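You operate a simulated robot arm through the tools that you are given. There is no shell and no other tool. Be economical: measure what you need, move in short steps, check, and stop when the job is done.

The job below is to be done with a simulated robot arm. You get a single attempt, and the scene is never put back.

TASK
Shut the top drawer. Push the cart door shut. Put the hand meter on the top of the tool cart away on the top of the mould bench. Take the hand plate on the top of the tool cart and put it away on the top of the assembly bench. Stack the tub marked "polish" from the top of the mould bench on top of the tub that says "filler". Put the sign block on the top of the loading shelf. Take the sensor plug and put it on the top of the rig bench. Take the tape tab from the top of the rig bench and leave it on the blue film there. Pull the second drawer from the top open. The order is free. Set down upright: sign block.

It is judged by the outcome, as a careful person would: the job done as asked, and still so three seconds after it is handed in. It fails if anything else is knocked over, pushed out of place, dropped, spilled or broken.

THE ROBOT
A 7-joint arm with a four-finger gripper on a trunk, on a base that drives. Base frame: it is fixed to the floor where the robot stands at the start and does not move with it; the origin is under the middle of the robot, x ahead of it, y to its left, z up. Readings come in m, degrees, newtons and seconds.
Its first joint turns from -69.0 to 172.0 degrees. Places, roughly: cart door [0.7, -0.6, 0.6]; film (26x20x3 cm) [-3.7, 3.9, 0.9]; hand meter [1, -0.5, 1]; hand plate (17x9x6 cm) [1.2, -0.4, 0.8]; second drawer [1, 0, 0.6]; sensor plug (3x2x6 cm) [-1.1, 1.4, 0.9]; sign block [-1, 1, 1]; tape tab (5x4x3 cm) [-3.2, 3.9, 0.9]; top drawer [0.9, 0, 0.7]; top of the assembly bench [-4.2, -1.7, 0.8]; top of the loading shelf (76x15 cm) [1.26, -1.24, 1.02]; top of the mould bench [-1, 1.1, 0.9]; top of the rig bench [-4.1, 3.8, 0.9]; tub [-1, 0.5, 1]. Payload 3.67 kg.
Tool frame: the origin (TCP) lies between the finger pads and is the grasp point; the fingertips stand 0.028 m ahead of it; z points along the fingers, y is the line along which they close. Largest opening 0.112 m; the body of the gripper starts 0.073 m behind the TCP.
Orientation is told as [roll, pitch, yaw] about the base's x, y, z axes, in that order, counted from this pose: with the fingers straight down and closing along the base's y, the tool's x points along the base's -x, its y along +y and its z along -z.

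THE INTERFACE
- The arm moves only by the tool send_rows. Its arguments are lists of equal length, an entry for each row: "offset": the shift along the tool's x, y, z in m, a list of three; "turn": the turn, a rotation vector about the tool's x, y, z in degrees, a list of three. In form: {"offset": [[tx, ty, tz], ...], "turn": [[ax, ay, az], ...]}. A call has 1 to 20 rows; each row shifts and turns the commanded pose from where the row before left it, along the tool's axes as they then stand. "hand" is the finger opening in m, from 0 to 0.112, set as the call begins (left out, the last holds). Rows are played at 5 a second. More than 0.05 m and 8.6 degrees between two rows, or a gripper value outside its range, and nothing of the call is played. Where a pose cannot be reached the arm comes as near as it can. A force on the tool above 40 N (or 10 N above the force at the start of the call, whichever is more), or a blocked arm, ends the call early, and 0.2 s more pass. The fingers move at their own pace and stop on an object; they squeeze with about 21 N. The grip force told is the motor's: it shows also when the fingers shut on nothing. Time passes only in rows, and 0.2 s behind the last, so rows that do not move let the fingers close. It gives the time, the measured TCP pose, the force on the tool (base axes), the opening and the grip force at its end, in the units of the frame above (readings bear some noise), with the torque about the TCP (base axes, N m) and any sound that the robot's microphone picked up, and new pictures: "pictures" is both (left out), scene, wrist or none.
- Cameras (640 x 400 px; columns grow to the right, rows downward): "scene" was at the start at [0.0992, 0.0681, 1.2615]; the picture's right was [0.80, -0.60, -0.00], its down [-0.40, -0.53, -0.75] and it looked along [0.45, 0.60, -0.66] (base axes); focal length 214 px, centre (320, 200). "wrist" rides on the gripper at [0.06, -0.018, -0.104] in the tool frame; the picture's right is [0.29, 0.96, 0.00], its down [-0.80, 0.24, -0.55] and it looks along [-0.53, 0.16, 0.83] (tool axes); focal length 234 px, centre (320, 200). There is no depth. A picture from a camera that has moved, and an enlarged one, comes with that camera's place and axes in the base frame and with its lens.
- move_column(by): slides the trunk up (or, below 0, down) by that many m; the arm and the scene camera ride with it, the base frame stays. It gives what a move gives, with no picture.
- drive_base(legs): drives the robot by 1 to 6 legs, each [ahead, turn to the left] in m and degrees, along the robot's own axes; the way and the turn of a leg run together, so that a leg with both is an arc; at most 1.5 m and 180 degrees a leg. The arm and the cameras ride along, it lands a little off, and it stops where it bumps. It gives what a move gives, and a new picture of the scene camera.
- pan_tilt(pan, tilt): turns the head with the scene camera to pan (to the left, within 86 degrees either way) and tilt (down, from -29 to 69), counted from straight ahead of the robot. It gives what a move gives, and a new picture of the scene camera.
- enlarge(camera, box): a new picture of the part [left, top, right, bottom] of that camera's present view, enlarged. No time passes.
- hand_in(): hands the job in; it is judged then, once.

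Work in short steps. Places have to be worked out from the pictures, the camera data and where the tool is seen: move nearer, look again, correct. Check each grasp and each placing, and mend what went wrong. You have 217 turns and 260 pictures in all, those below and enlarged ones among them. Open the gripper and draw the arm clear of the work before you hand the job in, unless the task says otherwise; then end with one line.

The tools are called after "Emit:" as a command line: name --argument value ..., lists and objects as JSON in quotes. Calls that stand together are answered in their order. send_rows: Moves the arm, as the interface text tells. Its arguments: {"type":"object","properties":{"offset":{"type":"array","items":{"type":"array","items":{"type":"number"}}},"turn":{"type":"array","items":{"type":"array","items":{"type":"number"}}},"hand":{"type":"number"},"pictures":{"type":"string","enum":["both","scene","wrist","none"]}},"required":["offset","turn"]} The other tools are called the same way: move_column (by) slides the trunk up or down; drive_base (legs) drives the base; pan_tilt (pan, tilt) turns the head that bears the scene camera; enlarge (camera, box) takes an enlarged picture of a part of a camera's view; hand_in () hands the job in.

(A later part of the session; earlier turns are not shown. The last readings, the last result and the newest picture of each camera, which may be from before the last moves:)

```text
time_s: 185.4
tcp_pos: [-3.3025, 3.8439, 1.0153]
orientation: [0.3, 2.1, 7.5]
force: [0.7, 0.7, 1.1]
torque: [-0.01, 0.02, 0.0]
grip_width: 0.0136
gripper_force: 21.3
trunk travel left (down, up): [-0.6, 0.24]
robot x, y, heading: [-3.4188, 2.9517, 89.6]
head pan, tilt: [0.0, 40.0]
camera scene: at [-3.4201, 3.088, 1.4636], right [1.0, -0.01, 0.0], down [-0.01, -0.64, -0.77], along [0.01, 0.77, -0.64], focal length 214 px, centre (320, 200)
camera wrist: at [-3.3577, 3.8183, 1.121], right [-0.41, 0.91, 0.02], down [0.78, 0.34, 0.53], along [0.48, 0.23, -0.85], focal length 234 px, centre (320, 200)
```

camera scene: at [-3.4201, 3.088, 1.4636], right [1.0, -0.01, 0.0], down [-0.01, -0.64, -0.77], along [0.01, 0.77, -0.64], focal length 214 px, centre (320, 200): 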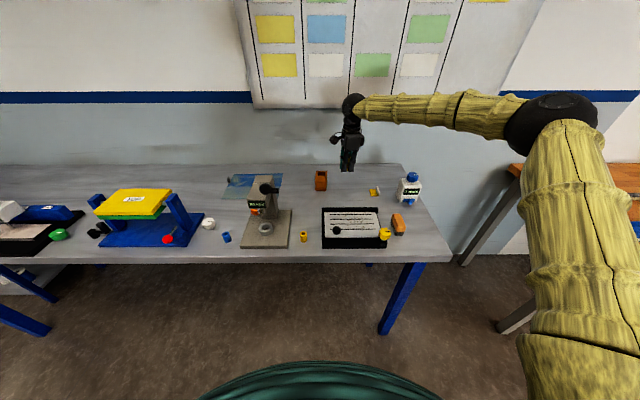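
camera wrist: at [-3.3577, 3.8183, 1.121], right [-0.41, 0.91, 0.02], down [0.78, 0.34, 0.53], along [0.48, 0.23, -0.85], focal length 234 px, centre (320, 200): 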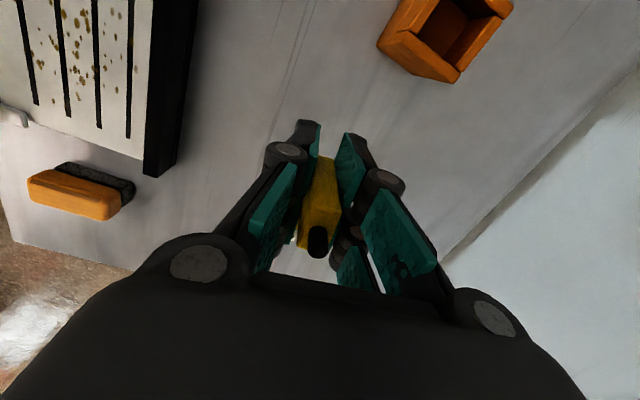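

Clear of the box. Lower the plug until it touches.

Emit:
send_rows --offset '[[0, 0, 0.04], [0, 0, 0.03], [0, 0, 0.01], [0, 0, 0.006], [0, 0, 0.005], [0, 0, 0.005], [0, 0, 0.005], [0, 0, 0.005], [0, 0, 0.005], [0, 0, 0.005]]' --turn '[[0, 0, 0], [0, 0, 0], [0, 0, 0], [0, 0, 0], [0, 0, 0], [0, 0, 0], [0, 0, 0], [0, 0, 0], [0, 0, 0], [0, 0, 0]]'

```text
time_s: 187.6
tcp_pos: [-3.3068, 3.8421, 0.9001]
orientation: [0.3, 2.0, 7.5]
force: [0.1, 0.4, 0.1]
torque: [0.0, 0.01, 0.03]
grip_width: 0.0135
gripper_force: 21.1
trunk travel left (down, up): [-0.6, 0.24]
robot x, y, heading: [-3.4221, 2.9483, 89.6]
head pan, tilt: [0.0, 40.0]
camera scene: at [-3.4211, 3.0874, 1.4636], right [1.0, -0.01, 0.0], down [-0.01, -0.64, -0.77], along [0.01, 0.77, -0.64], focal length 214 px, centre (320, 200)
camera wrist: at [-3.362, 3.816, 1.0058], right [-0.41, 0.91, 0.02], down [0.78, 0.34, 0.53], along [0.48, 0.23, -0.85], focal length 234 px, centre (320, 200)
```

scene: 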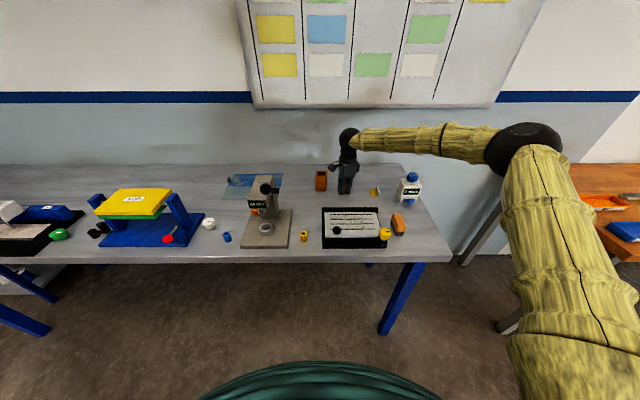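
wrist: 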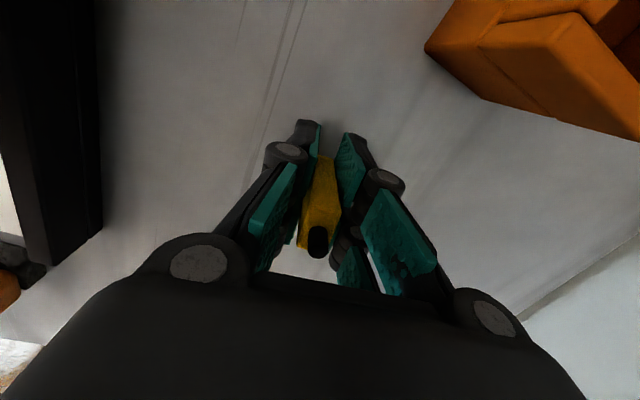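

No contact yet; keep lowering in small steps.

Emit:
send_rows --offset '[[0, 0, 0.004], [0, 0, 0.004], [0, 0, 0.004], [0, 0, 0.004], [0, 0, 0.004], [0, 0, 0.004], [0, 0, 0.004], [0, 0, 0.004]]' --turn '[[0, 0, 0], [0, 0, 0], [0, 0, 0], [0, 0, 0], [0, 0, 0], [0, 0, 0], [0, 0, 0], [0, 0, 0]]' --pictures "wrist"

```text
time_s: 188.9
tcp_pos: [-3.3083, 3.8416, 0.8874]
orientation: [1.0, 2.0, 7.3]
force: [0.2, -4.8, 18.8]
torque: [-0.3, -0.48, -0.17]
grip_width: 0.0137
gripper_force: 21.0
trunk travel left (down, up): [-0.6, 0.24]
robot x, y, heading: [-3.4213, 2.9494, 90.0]
head pan, tilt: [0.0, 40.0]
stopped in row 6: the force on the tool passed its limit at 44 N (the readings are from after the stop); the commanded pose is now the measured one
camera wrist: at [-3.3626, 3.8152, 0.9935], right [-0.41, 0.91, 0.03], down [0.78, 0.33, 0.53], along [0.47, 0.24, -0.85], focal length 234 px, centre (320, 200)
```

wrist: 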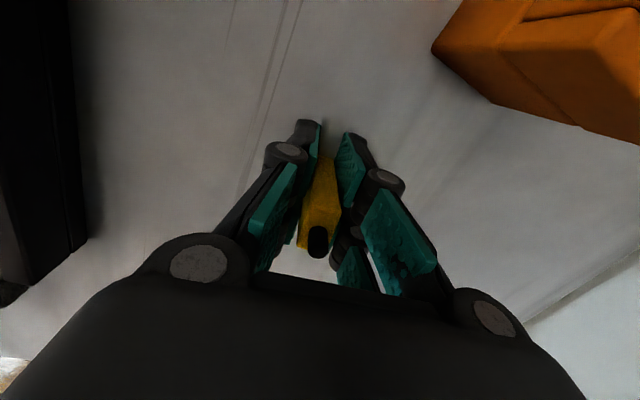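

Touched at TCP z≈0.888. Ease up slightly, open, and rise vertically.

Emit:
send_rows --offset '[[0, 0, -0.003]]' --turn '[[0, 0, 0]]' --pictures "none"

Emit:
send_rows --offset '[[0, 0, 0], [0, 0, 0], [0, 0, -0.02], [0, 0, -0.04], [0, 0, -0.05], [0, 0, -0.05]]' --turn '[[0, 0, 0], [0, 0, 0], [0, 0, 0], [0, 0, 0], [0, 0, 0], [0, 0, 0]]' --hand 0.06

```text
time_s: 189.3
tcp_pos: [-3.3081, 3.8417, 0.8869]
orientation: [0.8, 2.0, 7.3]
force: [-1.2, 0.4, 11.9]
torque: [-0.07, -0.28, 0.04]
grip_width: 0.0135
gripper_force: 21.2
trunk travel left (down, up): [-0.6, 0.24]
robot x, y, heading: [-3.4192, 2.9516, 89.5]
head pan, tilt: [0.0, 40.0]
```

```text
time_s: 190.7
tcp_pos: [-3.3028, 3.8418, 1.0462]
orientation: [0.8, 2.2, 7.4]
force: [-1.2, -0.3, -0.2]
torque: [0.02, -0.02, 0.02]
grip_width: 0.0603
gripper_force: 0.1
trunk travel left (down, up): [-0.6, 0.24]
robot x, y, heading: [-3.4201, 2.9525, 89.1]
head pan, tilt: [0.0, 40.0]
camera scene: at [-3.4218, 3.086, 1.4636], right [1.0, -0.01, 0.0], down [-0.01, -0.64, -0.77], along [0.01, 0.77, -0.64], focal length 214 px, centre (320, 200)
camera wrist: at [-3.3571, 3.815, 1.1521], right [-0.41, 0.91, 0.02], down [0.78, 0.33, 0.53], along [0.48, 0.23, -0.85], focal length 234 px, centre (320, 200)
```

scene: 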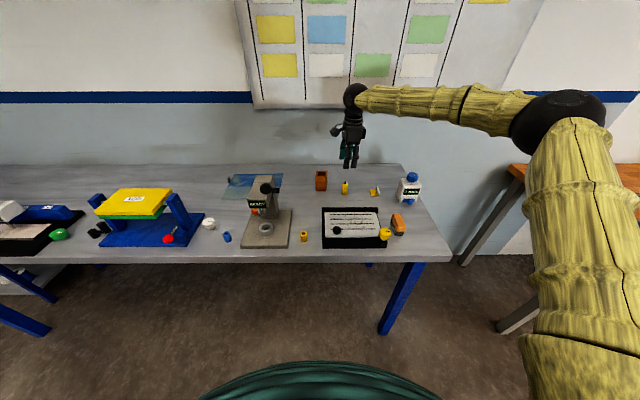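
wrist: 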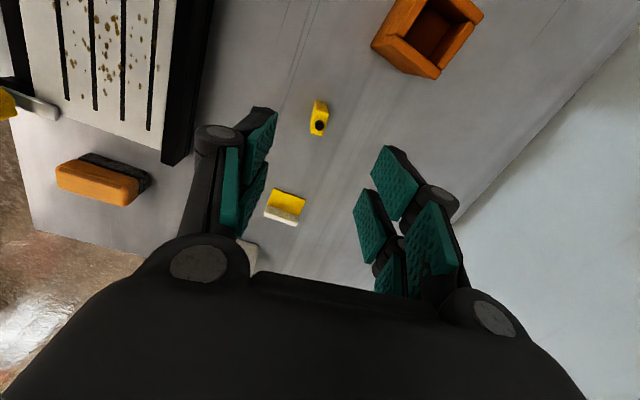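

The plug stands well. The tab's flag is at about (-3.15,3.85), lying along y, so I rotate the hand 90° (camera toward the robot) and move above it.

Emit:
send_rows --offset '[[0, 0, -0.04], [0, 0, 0], [0, 0, 0], [0, 0, 0], [0, 0, 0], [0, 0, 0], [0, 0, 0], [0, 0, 0], [0, 0, 0], [0, 0, 0], [0, 0, 0], [0, 0, 0]]' --turn '[[0, 0, 0], [0, 0, -8.2], [0, 0, -8.2], [0, 0, -8.2], [0, 0, -8.2], [0, 0, -8.2], [0, 0, -8.2], [0, 0, -8.2], [0, 0, -8.2], [0, 0, -8.2], [0, 0, -8.2], [0, 0, -8.2]]' --hand 0.05

```text
time_s: 193.3
tcp_pos: [-3.3, 3.8416, 1.086]
orientation: [2.0, -0.7, 97.6]
force: [-0.5, 0.2, 0.2]
torque: [-0.03, -0.03, 0.01]
grip_width: 0.0499
gripper_force: 0.1
trunk travel left (down, up): [-0.6, 0.24]
robot x, y, heading: [-3.4198, 2.9521, 89.8]
head pan, tilt: [0.0, 40.0]
camera scene: at [-3.4211, 3.0872, 1.4636], right [1.0, -0.01, 0.0], down [-0.01, -0.64, -0.77], along [0.01, 0.77, -0.64], focal length 214 px, centre (320, 200)
camera wrist: at [-3.2723, 3.7827, 1.1891], right [-0.91, -0.41, 0.03], down [-0.32, 0.75, 0.57], along [-0.26, 0.51, -0.82], focal length 234 px, centre (320, 200)
```

scene: 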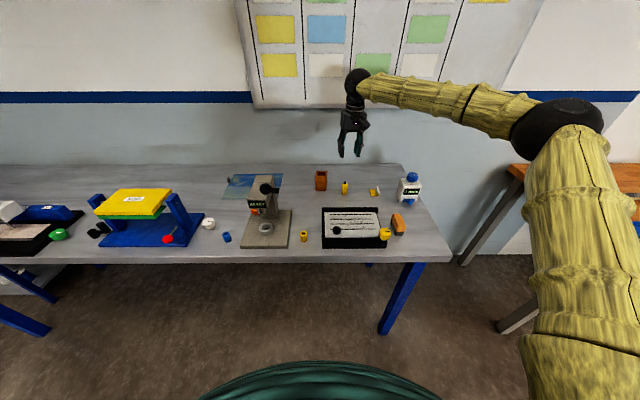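
wrist: 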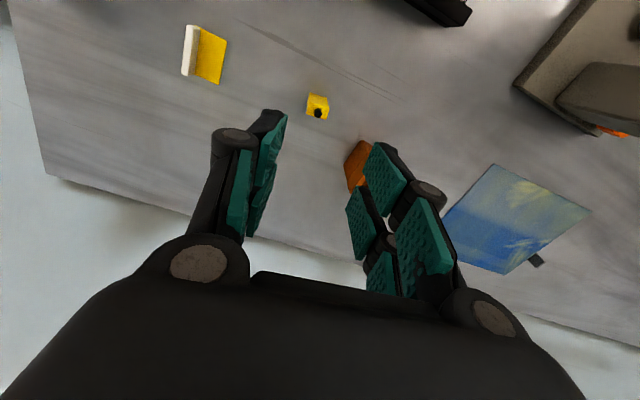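

Flag centre is (-3.155,3.85); the film spans x -3.86…-3.61, y 3.81…4.01. Move above the flag, align and go down to z≈0.96.

Emit:
send_rows --offset '[[0.004, -0.048, 0], [0.004, -0.048, 0], [0.004, -0.048, 0], [0, 0, 0.04], [0, 0, 0.04], [0, 0, 0.03]]' --turn '[[0, 0, 0], [0, 0, 0], [0, 0, 4], [0, 0, 0], [0, 0, 0], [0, 0, 0]]'

```text
time_s: 194.7
tcp_pos: [-3.1599, 3.8494, 0.9689]
orientation: [2.2, -0.6, 93.5]
force: [-0.5, 0.1, -0.4]
torque: [-0.02, -0.01, 0.0]
grip_width: 0.0499
gripper_force: 0.0
trunk travel left (down, up): [-0.6, 0.24]
robot x, y, heading: [-3.4207, 2.9478, 89.5]
head pan, tilt: [0.0, 40.0]
camera scene: at [-3.4209, 3.0883, 1.4635], right [1.0, -0.01, 0.0], down [-0.01, -0.64, -0.77], along [0.01, 0.77, -0.64], focal length 214 px, centre (320, 200)
camera wrist: at [-3.1368, 3.7893, 1.072], right [-0.94, -0.35, 0.03], down [-0.27, 0.78, 0.57], along [-0.22, 0.53, -0.82], focal length 234 px, centre (320, 200)
```

scene: 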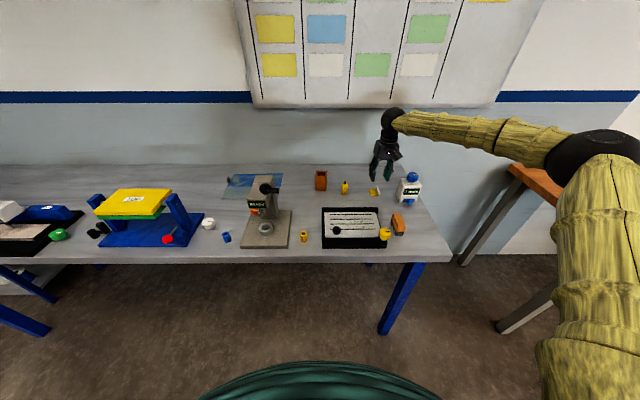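
wrist: 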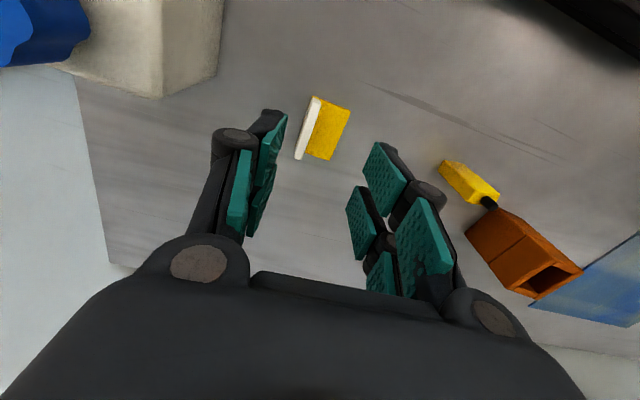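

Flag centre at (-3.154,3.849). Nudge 6 mm, fine-rotate, descend to z≈0.881 and close.

Emit:
send_rows --offset '[[0, -0.006, 0.02], [0, 0, 0.03], [0, 0, 0.025], [0, 0, 0.012]]' --turn '[[0, 0, 3], [0, 0, 0], [0, 0, 0], [0, 0, 0]]' --pictures "wrist"

Emit:
send_rows --offset '[[0, 0, 0], [0, 0, 0], [0, 0, 0]]' --turn '[[0, 0, 0], [0, 0, 0], [0, 0, 0]]' --hand 0.0 --pictures "wrist"

```text
time_s: 195.7
tcp_pos: [-3.1598, 3.8495, 0.8878]
orientation: [2.2, -0.7, 90.7]
force: [0.2, -0.1, 15.0]
torque: [-0.27, 0.0, -0.01]
grip_width: 0.0528
gripper_force: 1.6
trunk travel left (down, up): [-0.6, 0.24]
robot x, y, heading: [-3.4216, 2.9491, 89.4]
head pan, tilt: [0.0, 40.0]
camera wrist: at [-3.1377, 3.7886, 0.9903], right [-0.95, -0.3, 0.03], down [-0.23, 0.79, 0.57], along [-0.19, 0.54, -0.82], focal length 234 px, centre (320, 200)
```

wrist: 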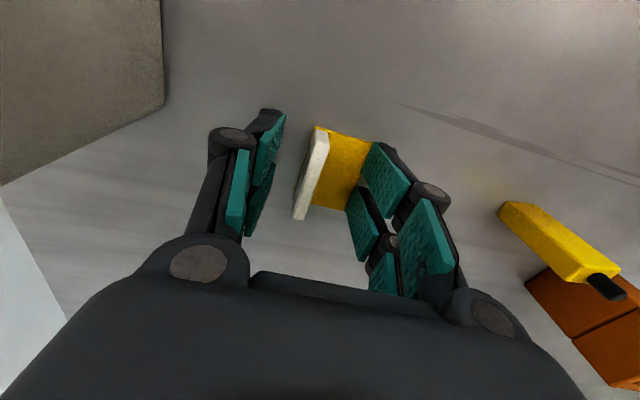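

```text
time_s: 196.5
tcp_pos: [-3.1561, 3.8504, 0.8893]
orientation: [2.2, -0.9, 90.4]
force: [-0.6, 0.0, 16.0]
torque: [-0.16, -0.03, -0.01]
grip_width: 0.0073
gripper_force: 21.1
trunk travel left (down, up): [-0.6, 0.24]
robot x, y, heading: [-3.4236, 2.9519, 89.3]
head pan, tilt: [0.0, 40.0]
stopped in row 3: the force on the tool passed its limit at 40 N (the readings are from after the stop); the commanded pose is now the measured one
camera wrist: at [-3.1363, 3.7892, 0.992], right [-0.95, -0.3, 0.03], down [-0.22, 0.79, 0.57], along [-0.19, 0.54, -0.82], focal length 234 px, centre (320, 200)
```

wrist: 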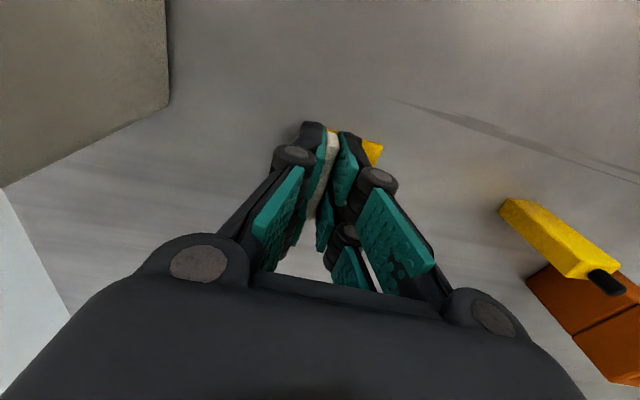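

The flag is gripped (7 mm). Lift, retract a little, and shift the base left to reach the film.

Emit:
send_rows --offset '[[0, 0, -0.02], [0, 0, -0.05], [0, 0, -0.05], [0, 0, -0.05], [0.05, 0, 0], [0.05, 0, 0], [0.05, 0, 0], [0.05, 0, 0], [0.05, 0, 0], [0.05, 0, 0]]' --turn '[[0, 0, 0], [0, 0, 0], [0, 0, 0], [0, 0, 0], [0, 0, 0], [0, 0, 0], [0, 0, 0], [0, 0, 0], [0, 0, 0], [0, 0, 0]]' --pictures "wrist"

Emit:
drive_base --legs '[[0, -40], [-0.36, 0], [0, 40], [0.34, 0]]'

```text
time_s: 198.7
tcp_pos: [-3.1492, 3.5457, 1.0541]
orientation: [2.0, -0.7, 90.5]
force: [0.3, -0.2, 0.5]
torque: [0.04, 0.0, 0.0]
grip_width: 0.007
gripper_force: 21.0
trunk travel left (down, up): [-0.6, 0.24]
robot x, y, heading: [-3.4195, 2.9519, 89.8]
head pan, tilt: [0.0, 40.0]
camera wrist: at [-3.128, 3.485, 1.1576], right [-0.95, -0.3, 0.03], down [-0.23, 0.79, 0.57], along [-0.19, 0.54, -0.82], focal length 234 px, centre (320, 200)
```

wrist: 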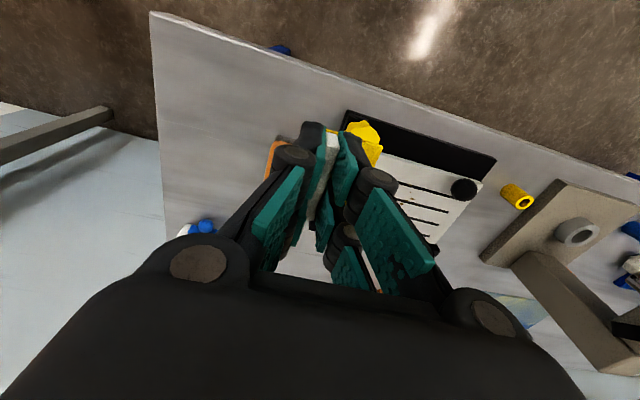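

```text
time_s: 206.6
tcp_pos: [-3.3786, 3.6186, 1.0534]
orientation: [2.1, -0.6, 90.4]
force: [0.8, 0.2, -0.8]
torque: [-0.05, 0.0, 0.0]
grip_width: 0.0072
gripper_force: 20.9
trunk travel left (down, up): [-0.6, 0.24]
robot x, y, heading: [-3.6516, 3.0198, 89.1]
head pan, tilt: [0.0, 40.0]
camera scene: at [-3.6503, 3.1588, 1.4635], right [1.0, -0.01, 0.0], down [-0.01, -0.64, -0.77], along [0.01, 0.77, -0.64], focal length 214 px, centre (320, 200)
```

scene: 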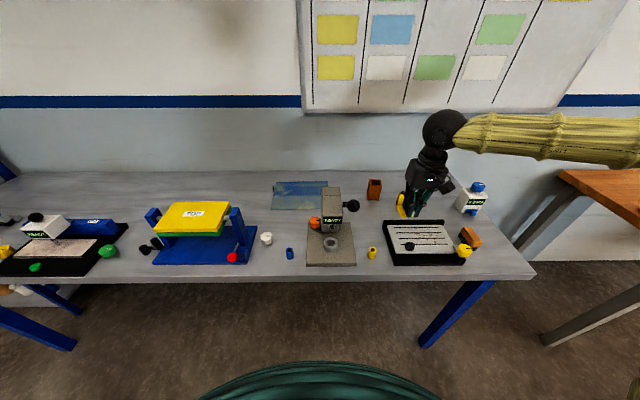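

Film centre (-3.735,3.92), press in front up to z≈1.05. I'll raise, go to the back first, then across to above the film.

Emit:
send_rows --offset '[[0, 0, -0.05], [0, 0, -0.05], [-0.05, 0, 0], [-0.05, 0, 0], [-0.05, 0, 0], [-0.05, 0, 0], [-0.05, 0, 0], [-0.045, 0, 0], [0, 0.05, 0], [0, 0.05, 0], [0, 0.05, 0], [0, 0.05, 0], [0, 0.05, 0], [0, 0.05, 0], [0, 0.05, 0]]' --turn '[[0, 0, 0], [0, 0, 0], [0, 0, 0], [0, 0, 0], [0, 0, 0], [0, 0, 0], [0, 0, 0], [0, 0, 0], [0, 0, 0], [0, 0, 0], [0, 0, 0], [0, 0, 0], [0, 0, 0], [0, 0, 0], [0, 0, 0]]'

```text
time_s: 209.8
tcp_pos: [-3.7286, 3.9083, 1.1704]
orientation: [2.0, -0.6, 90.3]
force: [-0.5, -0.4, -0.9]
torque: [0.01, -0.03, 0.02]
grip_width: 0.007
gripper_force: 20.9
trunk travel left (down, up): [-0.6, 0.24]
robot x, y, heading: [-3.6491, 3.0218, 89.4]
head pan, tilt: [0.0, 40.0]
camera scene: at [-3.6535, 3.158, 1.4636], right [1.0, -0.01, 0.0], down [-0.01, -0.64, -0.77], along [0.01, 0.77, -0.64], focal length 214 px, centre (320, 200)
camera wrist: at [-3.7076, 3.8472, 1.2735], right [-0.96, -0.29, 0.03], down [-0.22, 0.79, 0.57], along [-0.19, 0.54, -0.82], focal length 234 px, centre (320, 200)
```

scene: 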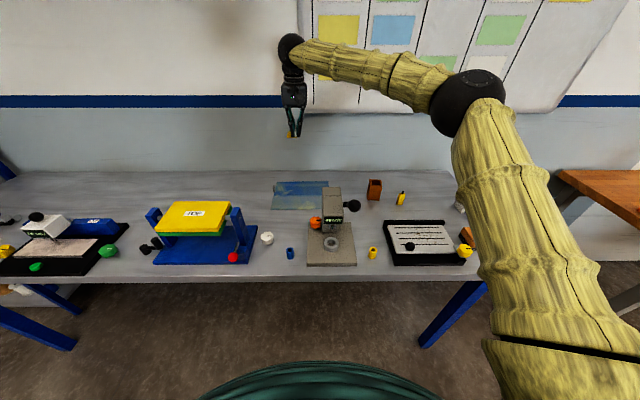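
wrist: 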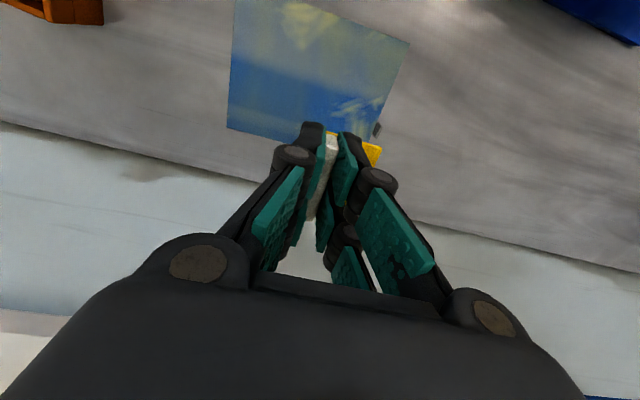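

I'm almost centred. Shift 1.7 cm and lower toward the film.

Emit:
send_rows --offset '[[0.008, -0.017, 0.03], [0, 0, 0.05], [0, 0, 0.05], [0, 0, 0.05], [0, 0, 0.04], [0, 0, 0.02], [0, 0, 0.01], [0, 0, 0.006]]' --turn '[[0, 0, 0], [0, 0, 0], [0, 0, 0], [0, 0, 0], [0, 0, 0], [0, 0, 0], [0, 0, 0], [0, 0, 0]]'

```text
time_s: 211.6
tcp_pos: [-3.7181, 3.9061, 0.9131]
orientation: [2.1, -0.7, 90.4]
force: [0.9, 0.3, -1.2]
torque: [0.03, 0.0, 0.0]
grip_width: 0.0074
gripper_force: 20.9
trunk travel left (down, up): [-0.6, 0.24]
robot x, y, heading: [-3.6505, 3.0234, 89.1]
head pan, tilt: [0.0, 40.0]
camera scene: at [-3.6508, 3.1579, 1.4636], right [1.0, -0.01, 0.0], down [-0.01, -0.64, -0.77], along [0.01, 0.77, -0.64], focal length 214 px, centre (320, 200)
camera wrist: at [-3.6974, 3.8447, 1.0156], right [-0.96, -0.29, 0.03], down [-0.22, 0.79, 0.57], along [-0.19, 0.54, -0.82], focal length 234 px, centre (320, 200)
```

scene: 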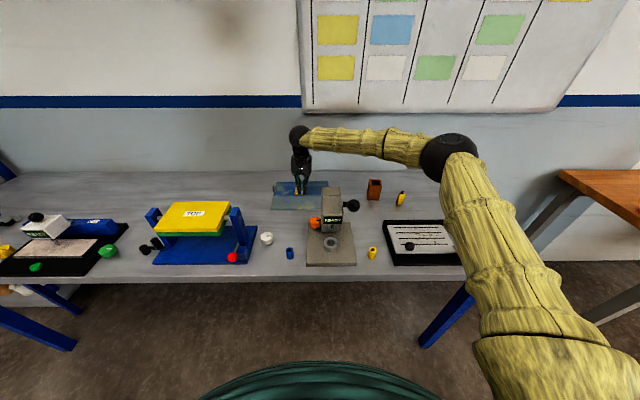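
wrist: 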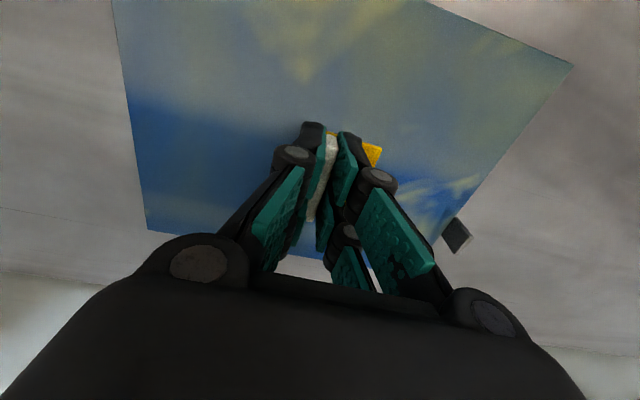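

Centered over the film. Lower in small steps until touch.

Emit:
send_rows --offset '[[0, 0, 0.005], [0, 0, 0.005], [0, 0, 0.004], [0, 0, 0.004], [0, 0, 0.003], [0, 0, 0.003]]' --turn '[[0, 0, 0], [0, 0, 0], [0, 0, 0], [0, 0, 0], [0, 0, 0], [0, 0, 0]]' --pictures "none"

```text
time_s: 213.0
tcp_pos: [-3.7185, 3.905, 0.8922]
orientation: [2.1, -0.7, 90.3]
force: [2.1, 1.3, 16.5]
torque: [-0.17, -0.09, 0.0]
grip_width: 0.0074
gripper_force: 20.9
trunk travel left (down, up): [-0.6, 0.24]
robot x, y, heading: [-3.6519, 3.0198, 89.4]
head pan, tilt: [0.0, 40.0]
```

Touching with 16 N at z 0.892. Ease off, open, and rise.

Emit:
send_rows --offset '[[0, 0, -0.002], [0, 0, 0], [0, 0, 0]]' --turn '[[0, 0, 0], [0, 0, 0], [0, 0, 0]]' --hand 0.05 --pictures "none"

Emit:
send_rows --offset '[[0, 0, -0.02], [0, 0, -0.04], [0, 0, -0.05], [0, 0, -0.05], [0, 0, -0.05], [0, 0, -0.05]]' --turn '[[0, 0, 0], [0, 0, 0], [0, 0, 0], [0, 0, 0], [0, 0, 0], [0, 0, 0]]'

```text
time_s: 213.8
tcp_pos: [-3.7196, 3.9052, 0.8913]
orientation: [2.1, -0.7, 90.3]
force: [0.8, 0.8, 2.9]
torque: [-0.05, 0.06, 0.03]
grip_width: 0.0503
gripper_force: 0.0
trunk travel left (down, up): [-0.6, 0.24]
robot x, y, heading: [-3.6509, 3.0199, 89.5]
head pan, tilt: [0.0, 40.0]
```

```text
time_s: 215.2
tcp_pos: [-3.7115, 3.9022, 1.1508]
orientation: [2.0, -0.7, 90.3]
force: [-0.2, -0.6, 0.3]
torque: [0.06, -0.02, 0.02]
grip_width: 0.0501
gripper_force: 0.0
trunk travel left (down, up): [-0.6, 0.24]
robot x, y, heading: [-3.6536, 3.022, 89.2]
head pan, tilt: [0.0, 40.0]
camera scene: at [-3.6511, 3.1564, 1.4636], right [1.0, -0.01, 0.0], down [-0.01, -0.64, -0.77], along [0.01, 0.77, -0.64], focal length 214 px, centre (320, 200)
camera wrist: at [-3.6897, 3.8407, 1.2538], right [-0.96, -0.29, 0.03], down [-0.22, 0.79, 0.57], along [-0.19, 0.54, -0.82], focal length 234 px, centre (320, 200)
```

scene: 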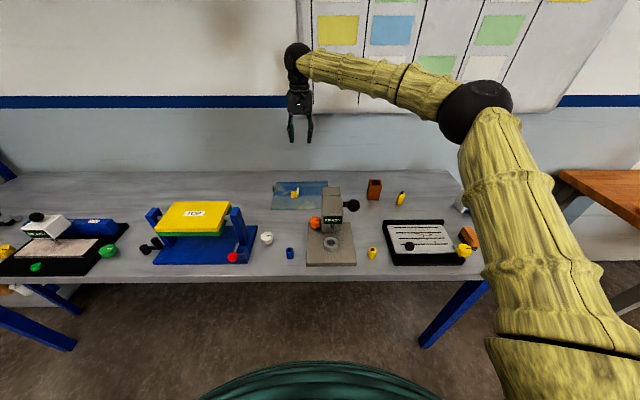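
wrist: 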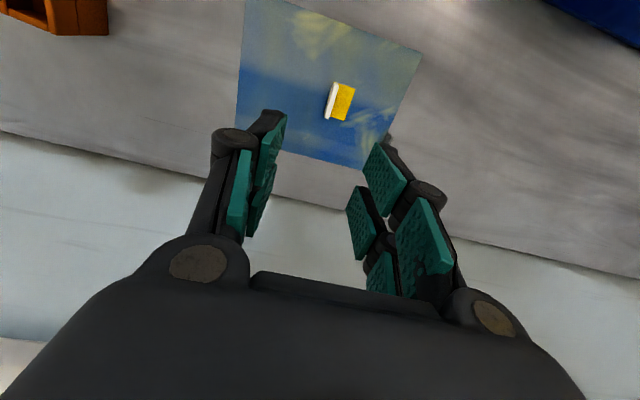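

Tab sits on the film and the plug stands. Now back to the mould bench: retract the arm and drive the same corridor.

Emit:
send_rows --offset '[[0, 0, -0.04], [0.05, 0, 0], [0.05, 0, 0], [0.05, 0, 0], [0.05, 0, 0], [0.05, 0, 0], [0.05, 0, 0], [0.05, 0, 0]]' --turn '[[0, 0, 0], [0, 0, 0], [0, 0, 0], [0, 0, 0], [0, 0, 0], [0, 0, 0], [0, 0, 0], [0, 0, 0]]' --pictures "none"

Emit:
drive_base --legs '[[-0.3, 0], [0, -93], [1.5, 0], [1.5, 0], [0.45, 0]]'

```text
time_s: 217.0
tcp_pos: [-3.7053, 3.551, 1.1883]
orientation: [2.1, -0.7, 90.3]
force: [0.4, -1.0, 1.5]
torque: [0.03, -0.02, -0.01]
grip_width: 0.0502
gripper_force: 0.1
trunk travel left (down, up): [-0.6, 0.24]
robot x, y, heading: [-3.6531, 3.0214, 89.3]
head pan, tilt: [0.0, 40.0]
```

```text
time_s: 239.2
tcp_pos: [0.2872, 2.4652, 1.1882]
orientation: [2.1, -0.5, -3.6]
force: [0.3, 0.0, -0.2]
torque: [-0.04, 0.03, -0.02]
grip_width: 0.0501
gripper_force: 0.1
trunk travel left (down, up): [-0.6, 0.24]
robot x, y, heading: [-0.2443, 2.4453, -4.4]
head pan, tilt: [0.0, 40.0]
camera scene: at [-0.1125, 2.4368, 1.4635], right [-0.08, -1.0, 0.0], down [-0.64, 0.05, -0.77], along [0.76, -0.06, -0.64], focal length 214 px, centre (320, 200)
```

scene: 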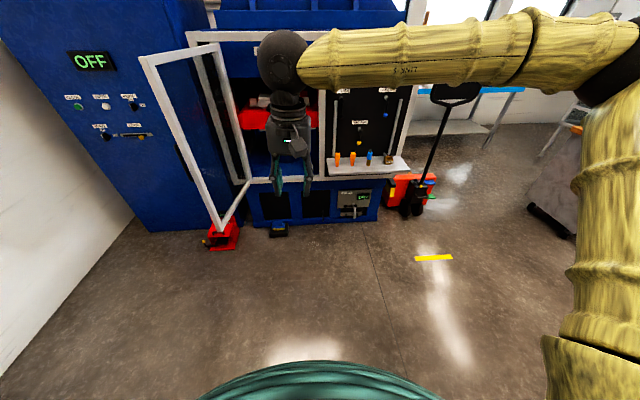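

Now south beside the mould bench and turn to face it.

Emit:
drive_base --legs '[[0, -85], [1.22, 0], [0, -90]]'

Emit:
pan_tilt --pan 0 --tilt 48

```text
time_s: 252.7
tcp_pos: [-0.7305, 1.1539, 1.1883]
orientation: [2.1, -0.8, -176.2]
force: [-1.0, 0.1, 0.0]
torque: [-0.04, 0.01, 0.03]
grip_width: 0.0502
gripper_force: 0.0
trunk travel left (down, up): [-0.6, 0.24]
robot x, y, heading: [-0.2008, 1.2415, -177.5]
head pan, tilt: [0.0, 40.0]
camera scene: at [-0.3406, 1.2361, 1.4636], right [-0.05, 1.0, 0.0], down [0.64, 0.03, -0.77], along [-0.77, -0.04, -0.64], focal length 214 px, centre (320, 200)
```

scene: 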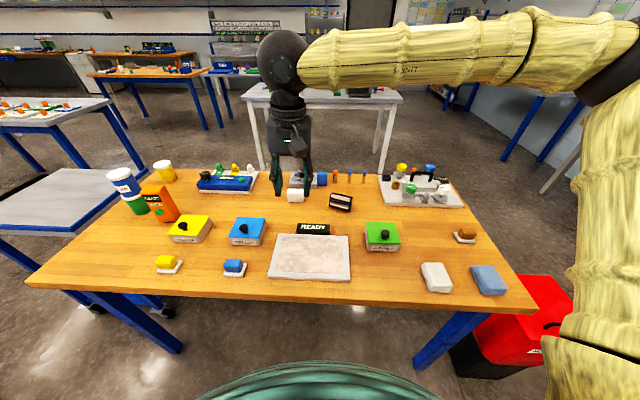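

```text
time_s: 253.4
tcp_pos: [-0.7306, 1.1527, 1.1879]
orientation: [2.1, -0.7, -176.2]
force: [0.3, 0.8, 0.8]
torque: [-0.03, -0.01, -0.01]
grip_width: 0.0498
gripper_force: 0.1
trunk travel left (down, up): [-0.6, 0.24]
robot x, y, heading: [-0.2028, 1.2406, -177.0]
head pan, tilt: [0.0, 48.0]
camera scene: at [-0.3345, 1.236, 1.4522], right [-0.05, 1.0, 0.0], down [0.74, 0.04, -0.67], along [-0.67, -0.03, -0.74], focal length 214 px, centre (320, 200)
```

scene: 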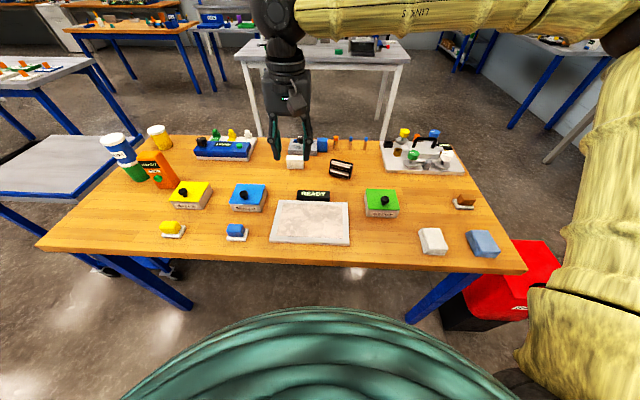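

The tool is already in the wanted relation. I'll move above the lying stamp to look at it.

Emit:
send_rows --offset '[[-0.036, -0.022, 0.005], [-0.036, -0.022, 0.005], [-0.036, -0.022, 0.005], [-0.036, -0.022, 0.005], [-0.036, -0.022, 0.005], [-0.036, -0.022, 0.005], [-0.036, -0.022, 0.005]]' --turn '[[0, 0, 0], [0, 0, 0], [0, 0, 0], [0, 0, 0], [0, 0, 0], [0, 0, 0], [0, 0, 0]]' --hand 0.07

Emit:
enlarge --camera "wrist" --box '[220, 40, 420, 240]'

```text
time_s: 255.0
tcp_pos: [-0.9939, 1.2909, 1.149]
orientation: [2.2, -0.5, -176.2]
force: [-0.6, 0.0, -1.0]
torque: [-0.02, -0.03, -0.01]
grip_width: 0.0699
gripper_force: 0.1
trunk travel left (down, up): [-0.6, 0.24]
robot x, y, heading: [-0.2044, 1.2421, -176.9]
head pan, tilt: [0.0, 48.0]
camera scene: at [-0.336, 1.2369, 1.452], right [-0.05, 1.0, 0.0], down [0.74, 0.04, -0.67], along [-0.67, -0.03, -0.74], focal length 214 px, centre (320, 200)
camera wrist: at [-0.9357, 1.3158, 1.2512], right [0.35, -0.94, 0.03], down [-0.78, -0.27, 0.57], along [-0.52, -0.23, -0.82], focal length 234 px, centre (320, 200)
```

scene: 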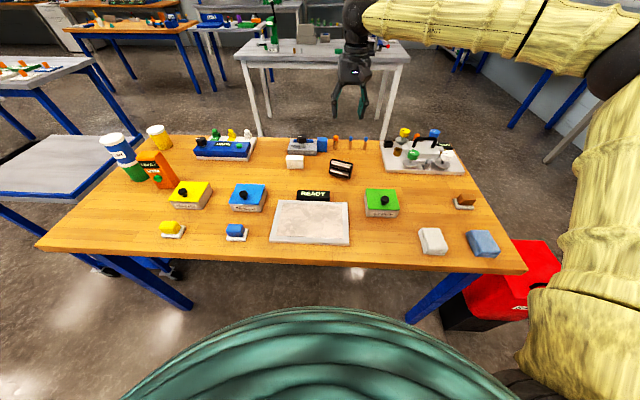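
wrist: 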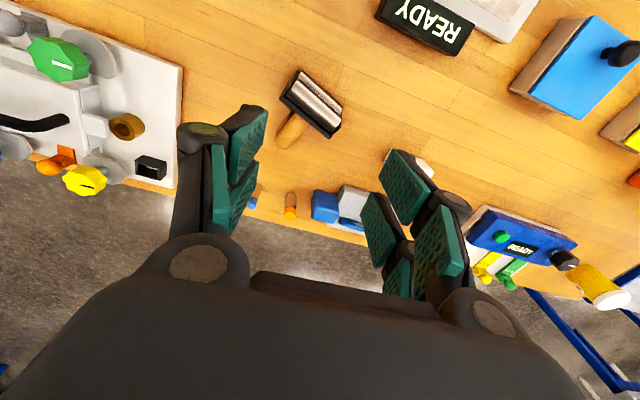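

```text
2.00 times, centred on (320, 140) of wrist
camera zoom: at [-0.9357, 1.3158, 1.2512], right [0.35, -0.94, 0.03], down [-0.78, -0.27, 0.57], along [-0.52, -0.23, -0.82], focal length 468 px, centre (320, 320)
```

zoom: 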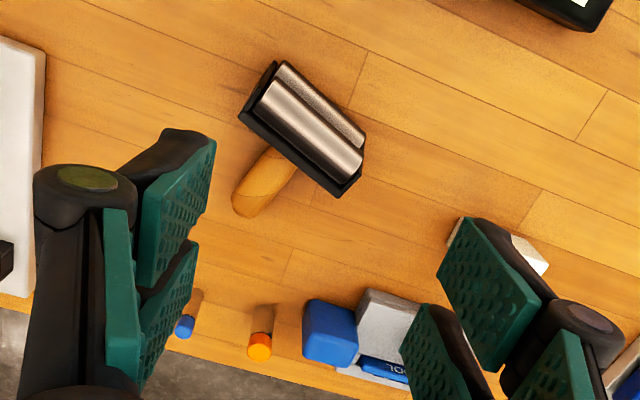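

Handle runs from (-1.04,1.292) to (-1.083,1.313), direction ≈153°. I'll turn the hand 31° to close across it, centre on (-1.065,1.304) and go down part-way.

Emit:
send_rows --offset '[[-0.035, -0.009, 0], [-0.035, -0.009, 0], [0, 0, 0], [0, 0, 0], [0, 0, 0.05], [0, 0, 0.05], [0, 0, 0.05], [0, 0, 0.02]]' --turn '[[0, 0, 7.75], [0, 0, 7.75], [0, 0, 7.75], [0, 0, 7.75], [0, 0, 0], [0, 0, 0], [0, 0, 0], [0, 0, 0]]'

```text
time_s: 256.8
tcp_pos: [-1.0646, 1.3003, 0.9794]
orientation: [2.0, 0.5, 152.8]
force: [-0.1, -0.5, 1.1]
torque: [-0.02, 0.04, 0.01]
grip_width: 0.0701
gripper_force: 0.0
trunk travel left (down, up): [-0.6, 0.24]
robot x, y, heading: [-0.2037, 1.2421, -177.1]
head pan, tilt: [0.0, 48.0]
camera scene: at [-0.3342, 1.2361, 1.4522], right [-0.05, 1.0, 0.0], down [0.74, 0.04, -0.67], along [-0.67, -0.03, -0.74], focal length 214 px, centre (320, 200)
camera wrist: at [-1.0031, 1.2932, 1.0837], right [-0.18, -0.98, 0.04], down [-0.81, 0.17, 0.56], along [-0.55, 0.07, -0.83], focal length 234 px, centre (320, 200)
```

scene: 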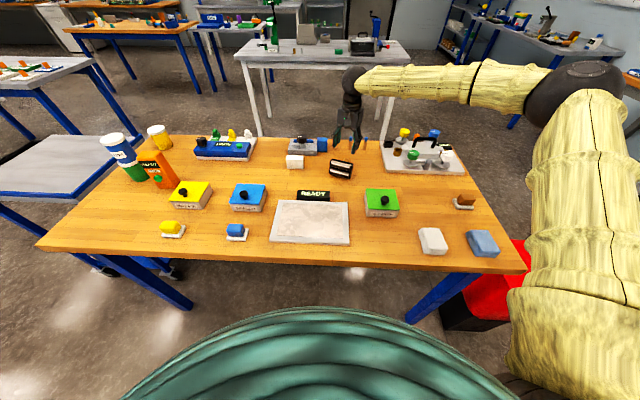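
wrist: 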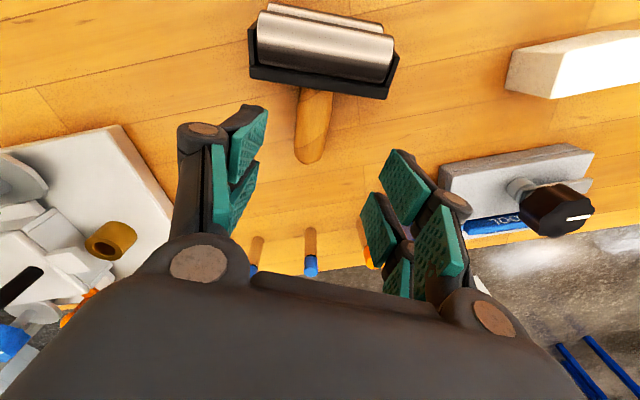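

Handle is centred in the fingers. I'll shift 1 cm toward its end, descend to z≈0.884 and close.

Emit:
send_rows --offset '[[-0.01, -0.002, 0.03], [0, 0, 0.03], [0, 0, 0.02], [0, 0, 0.015]]' --turn '[[0, 0, 0], [0, 0, 0], [0, 0, 0], [0, 0, 0]]' --pictures "wrist"

Emit:
send_rows --offset '[[0, 0, 0], [0, 0, 0], [0, 0, 0]]' --turn '[[0, 0, 0], [0, 0, 0], [0, 0, 0]]' --hand 0.0 --pictures "wrist"

```text
time_s: 257.8
tcp_pos: [-1.0719, 1.3039, 0.8856]
orientation: [2.2, 0.5, 152.8]
force: [0.7, 0.9, -0.4]
torque: [-0.04, 0.0, 0.0]
grip_width: 0.0698
gripper_force: 0.1
trunk travel left (down, up): [-0.6, 0.24]
robot x, y, heading: [-0.2048, 1.2361, -177.1]
head pan, tilt: [0.0, 48.0]
camera wrist: at [-1.0106, 1.2968, 0.99], right [-0.18, -0.98, 0.04], down [-0.81, 0.17, 0.56], along [-0.55, 0.07, -0.83], focal length 234 px, centre (320, 200)
```

wrist: 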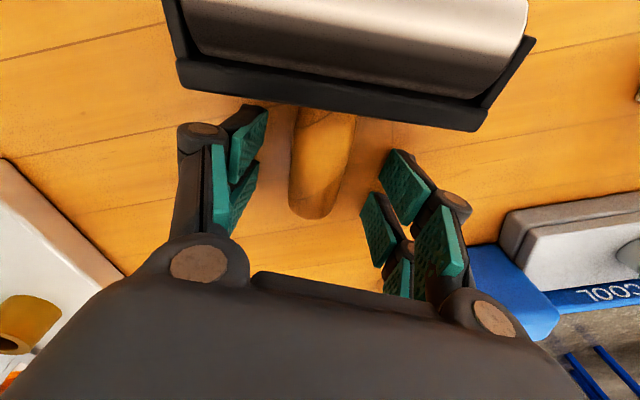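

```text
time_s: 258.6
tcp_pos: [-1.0708, 1.3052, 0.8883]
orientation: [2.2, 0.4, 152.7]
force: [1.0, 7.4, 14.9]
torque: [0.31, 0.03, -0.04]
grip_width: 0.0263
gripper_force: 21.1
trunk travel left (down, up): [-0.6, 0.24]
robot x, y, heading: [-0.2042, 1.2407, -177.3]
head pan, tilt: [0.0, 48.0]
camera wrist: at [-1.0098, 1.2975, 0.9919], right [-0.18, -0.98, 0.04], down [-0.81, 0.17, 0.56], along [-0.55, 0.07, -0.83], focal length 234 px, centre (320, 200)
```

wrist: 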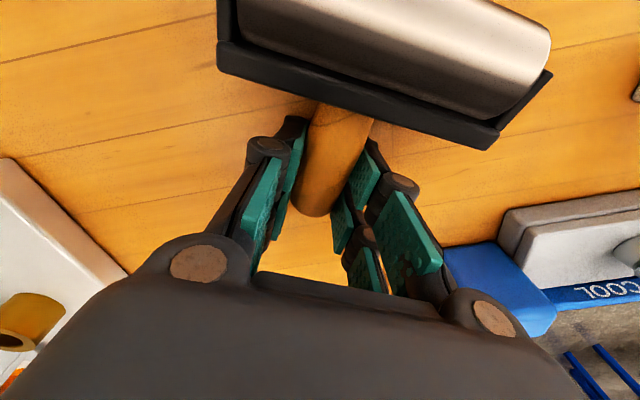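

The handle is gripped (2.6 cm). Lift 10 cm and see how it hangs.

Emit:
send_rows --offset '[[0, 0, -0.02], [0, 0, -0.03], [0, 0, -0.03], [0, 0, -0.03]]' --turn '[[0, 0, 0], [0, 0, 0], [0, 0, 0], [0, 0, 0]]'

Emit:
enlarge --camera "scene" --box '[270, 80, 430, 190]'

```text
time_s: 259.6
tcp_pos: [-1.0722, 1.3087, 0.9951]
orientation: [2.1, 0.5, 152.9]
force: [-0.5, -0.7, -2.5]
torque: [0.05, 0.12, 0.03]
grip_width: 0.0265
gripper_force: 20.7
trunk travel left (down, up): [-0.6, 0.24]
robot x, y, heading: [-0.2022, 1.2425, -177.1]
head pan, tilt: [0.0, 48.0]
camera scene: at [-0.334, 1.2359, 1.4521], right [-0.05, 1.0, 0.0], down [0.74, 0.04, -0.67], along [-0.67, -0.03, -0.74], focal length 214 px, centre (320, 200)
camera wrist: at [-1.0109, 1.2993, 1.0984], right [-0.18, -0.98, 0.04], down [-0.81, 0.17, 0.56], along [-0.55, 0.07, -0.83], focal length 234 px, centre (320, 200)
```

scene: 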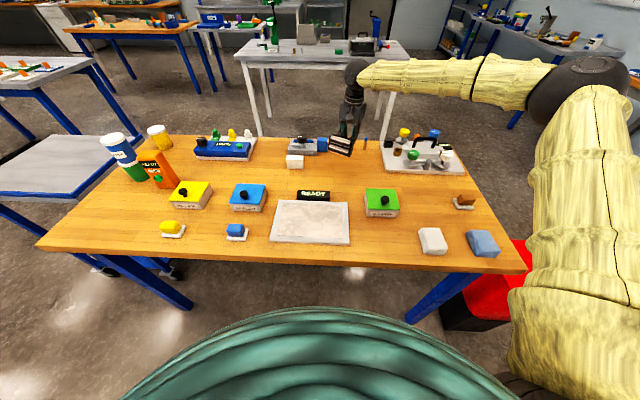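
wrist: 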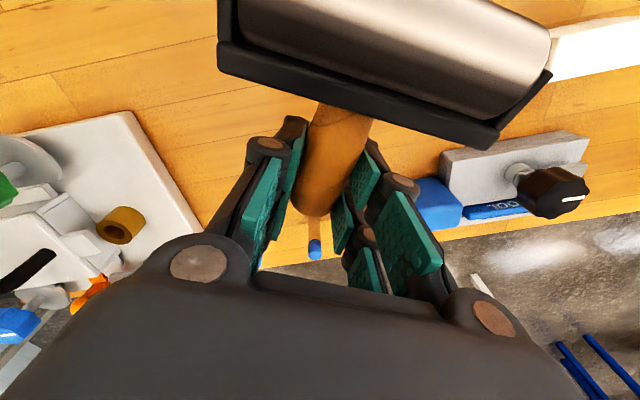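

```text
3.64 times, centred on (350, 135) of scene
camera zoom: at [-0.334, 1.2359, 1.4521], right [-0.05, 1.0, 0.0], down [0.74, 0.04, -0.67], along [-0.67, -0.03, -0.74], focal length 780 px, centre (211, 436)
```

zoom: 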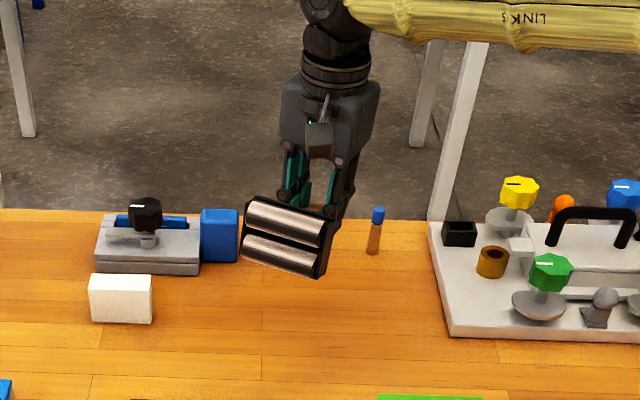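

Held rigidly. Raise 5 cm more and rotate the hand forward by about 75° to bring the handle upright.

Emit:
send_rows --offset '[[0, 0, -0.05], [0, 0, 0], [0, 0, 0], [0, 0, 0], [0, 0, 0], [0, 0, 0], [0, 0, 0], [0, 0, 0], [0, 0, 0], [0, 0, 0]]' --turn '[[0, 0, 0], [0, -8.3, 0], [0, -8.3, 0], [0, -8.3, 0], [0, -8.3, 0], [0, -8.3, 0], [0, -8.3, 0], [0, -8.3, 0], [0, -8.3, 0], [0, -8.3, 0]]'

Emit:
enlarge --camera "scene" --box '[270, 80, 430, 190]'

```text
time_s: 261.8
tcp_pos: [-1.0715, 1.309, 1.045]
orientation: [7.7, -74.2, 145.5]
force: [0.5, -0.3, -2.8]
torque: [0.03, 0.02, 0.0]
grip_width: 0.0265
gripper_force: 20.8
trunk travel left (down, up): [-0.6, 0.24]
robot x, y, heading: [-0.2063, 1.2449, -177.2]
head pan, tilt: [0.0, 48.0]
camera scene: at [-0.335, 1.2346, 1.4521], right [-0.05, 1.0, 0.0], down [0.74, 0.04, -0.67], along [-0.67, -0.03, -0.74], focal length 214 px, centre (320, 200)
camera wrist: at [-0.9624, 1.2705, 1.0149], right [-0.37, -0.9, -0.24], down [0.19, -0.33, 0.93], along [-0.91, 0.3, 0.29], focal length 234 px, centre (320, 200)
```

scene: 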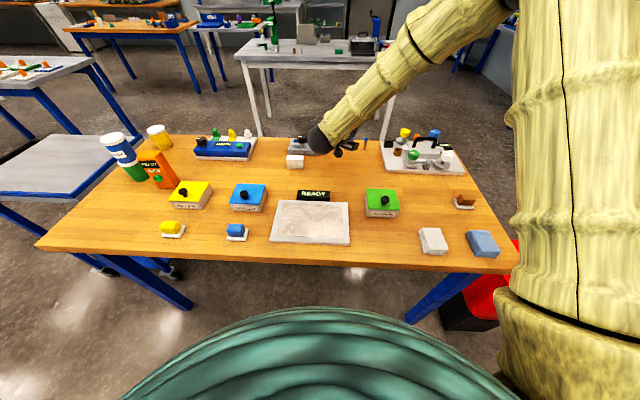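
wrist: 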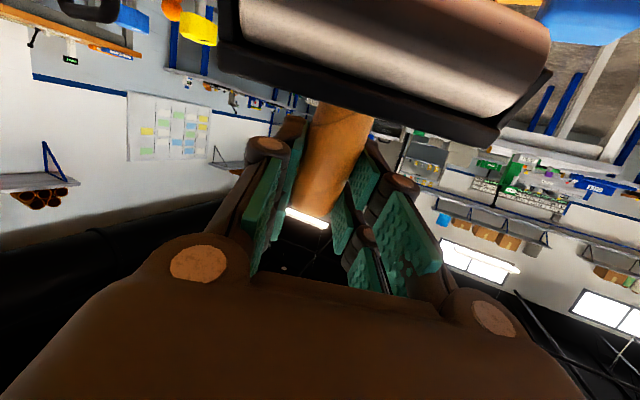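

```text
3.64 times, centred on (350, 135) of scene
camera zoom: at [-0.335, 1.2346, 1.4521], right [-0.05, 1.0, 0.0], down [0.74, 0.04, -0.67], along [-0.67, -0.03, -0.74], focal length 780 px, centre (211, 436)
```

zoom: 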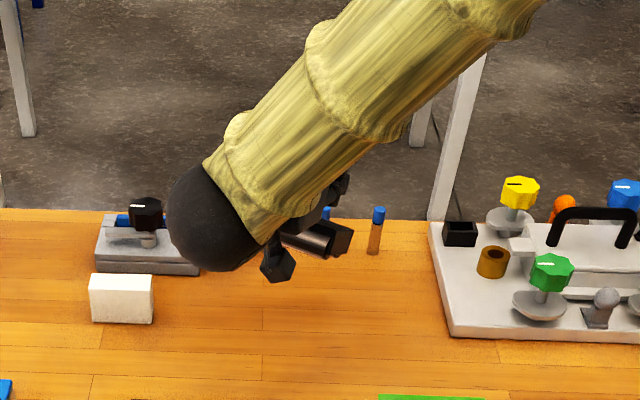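

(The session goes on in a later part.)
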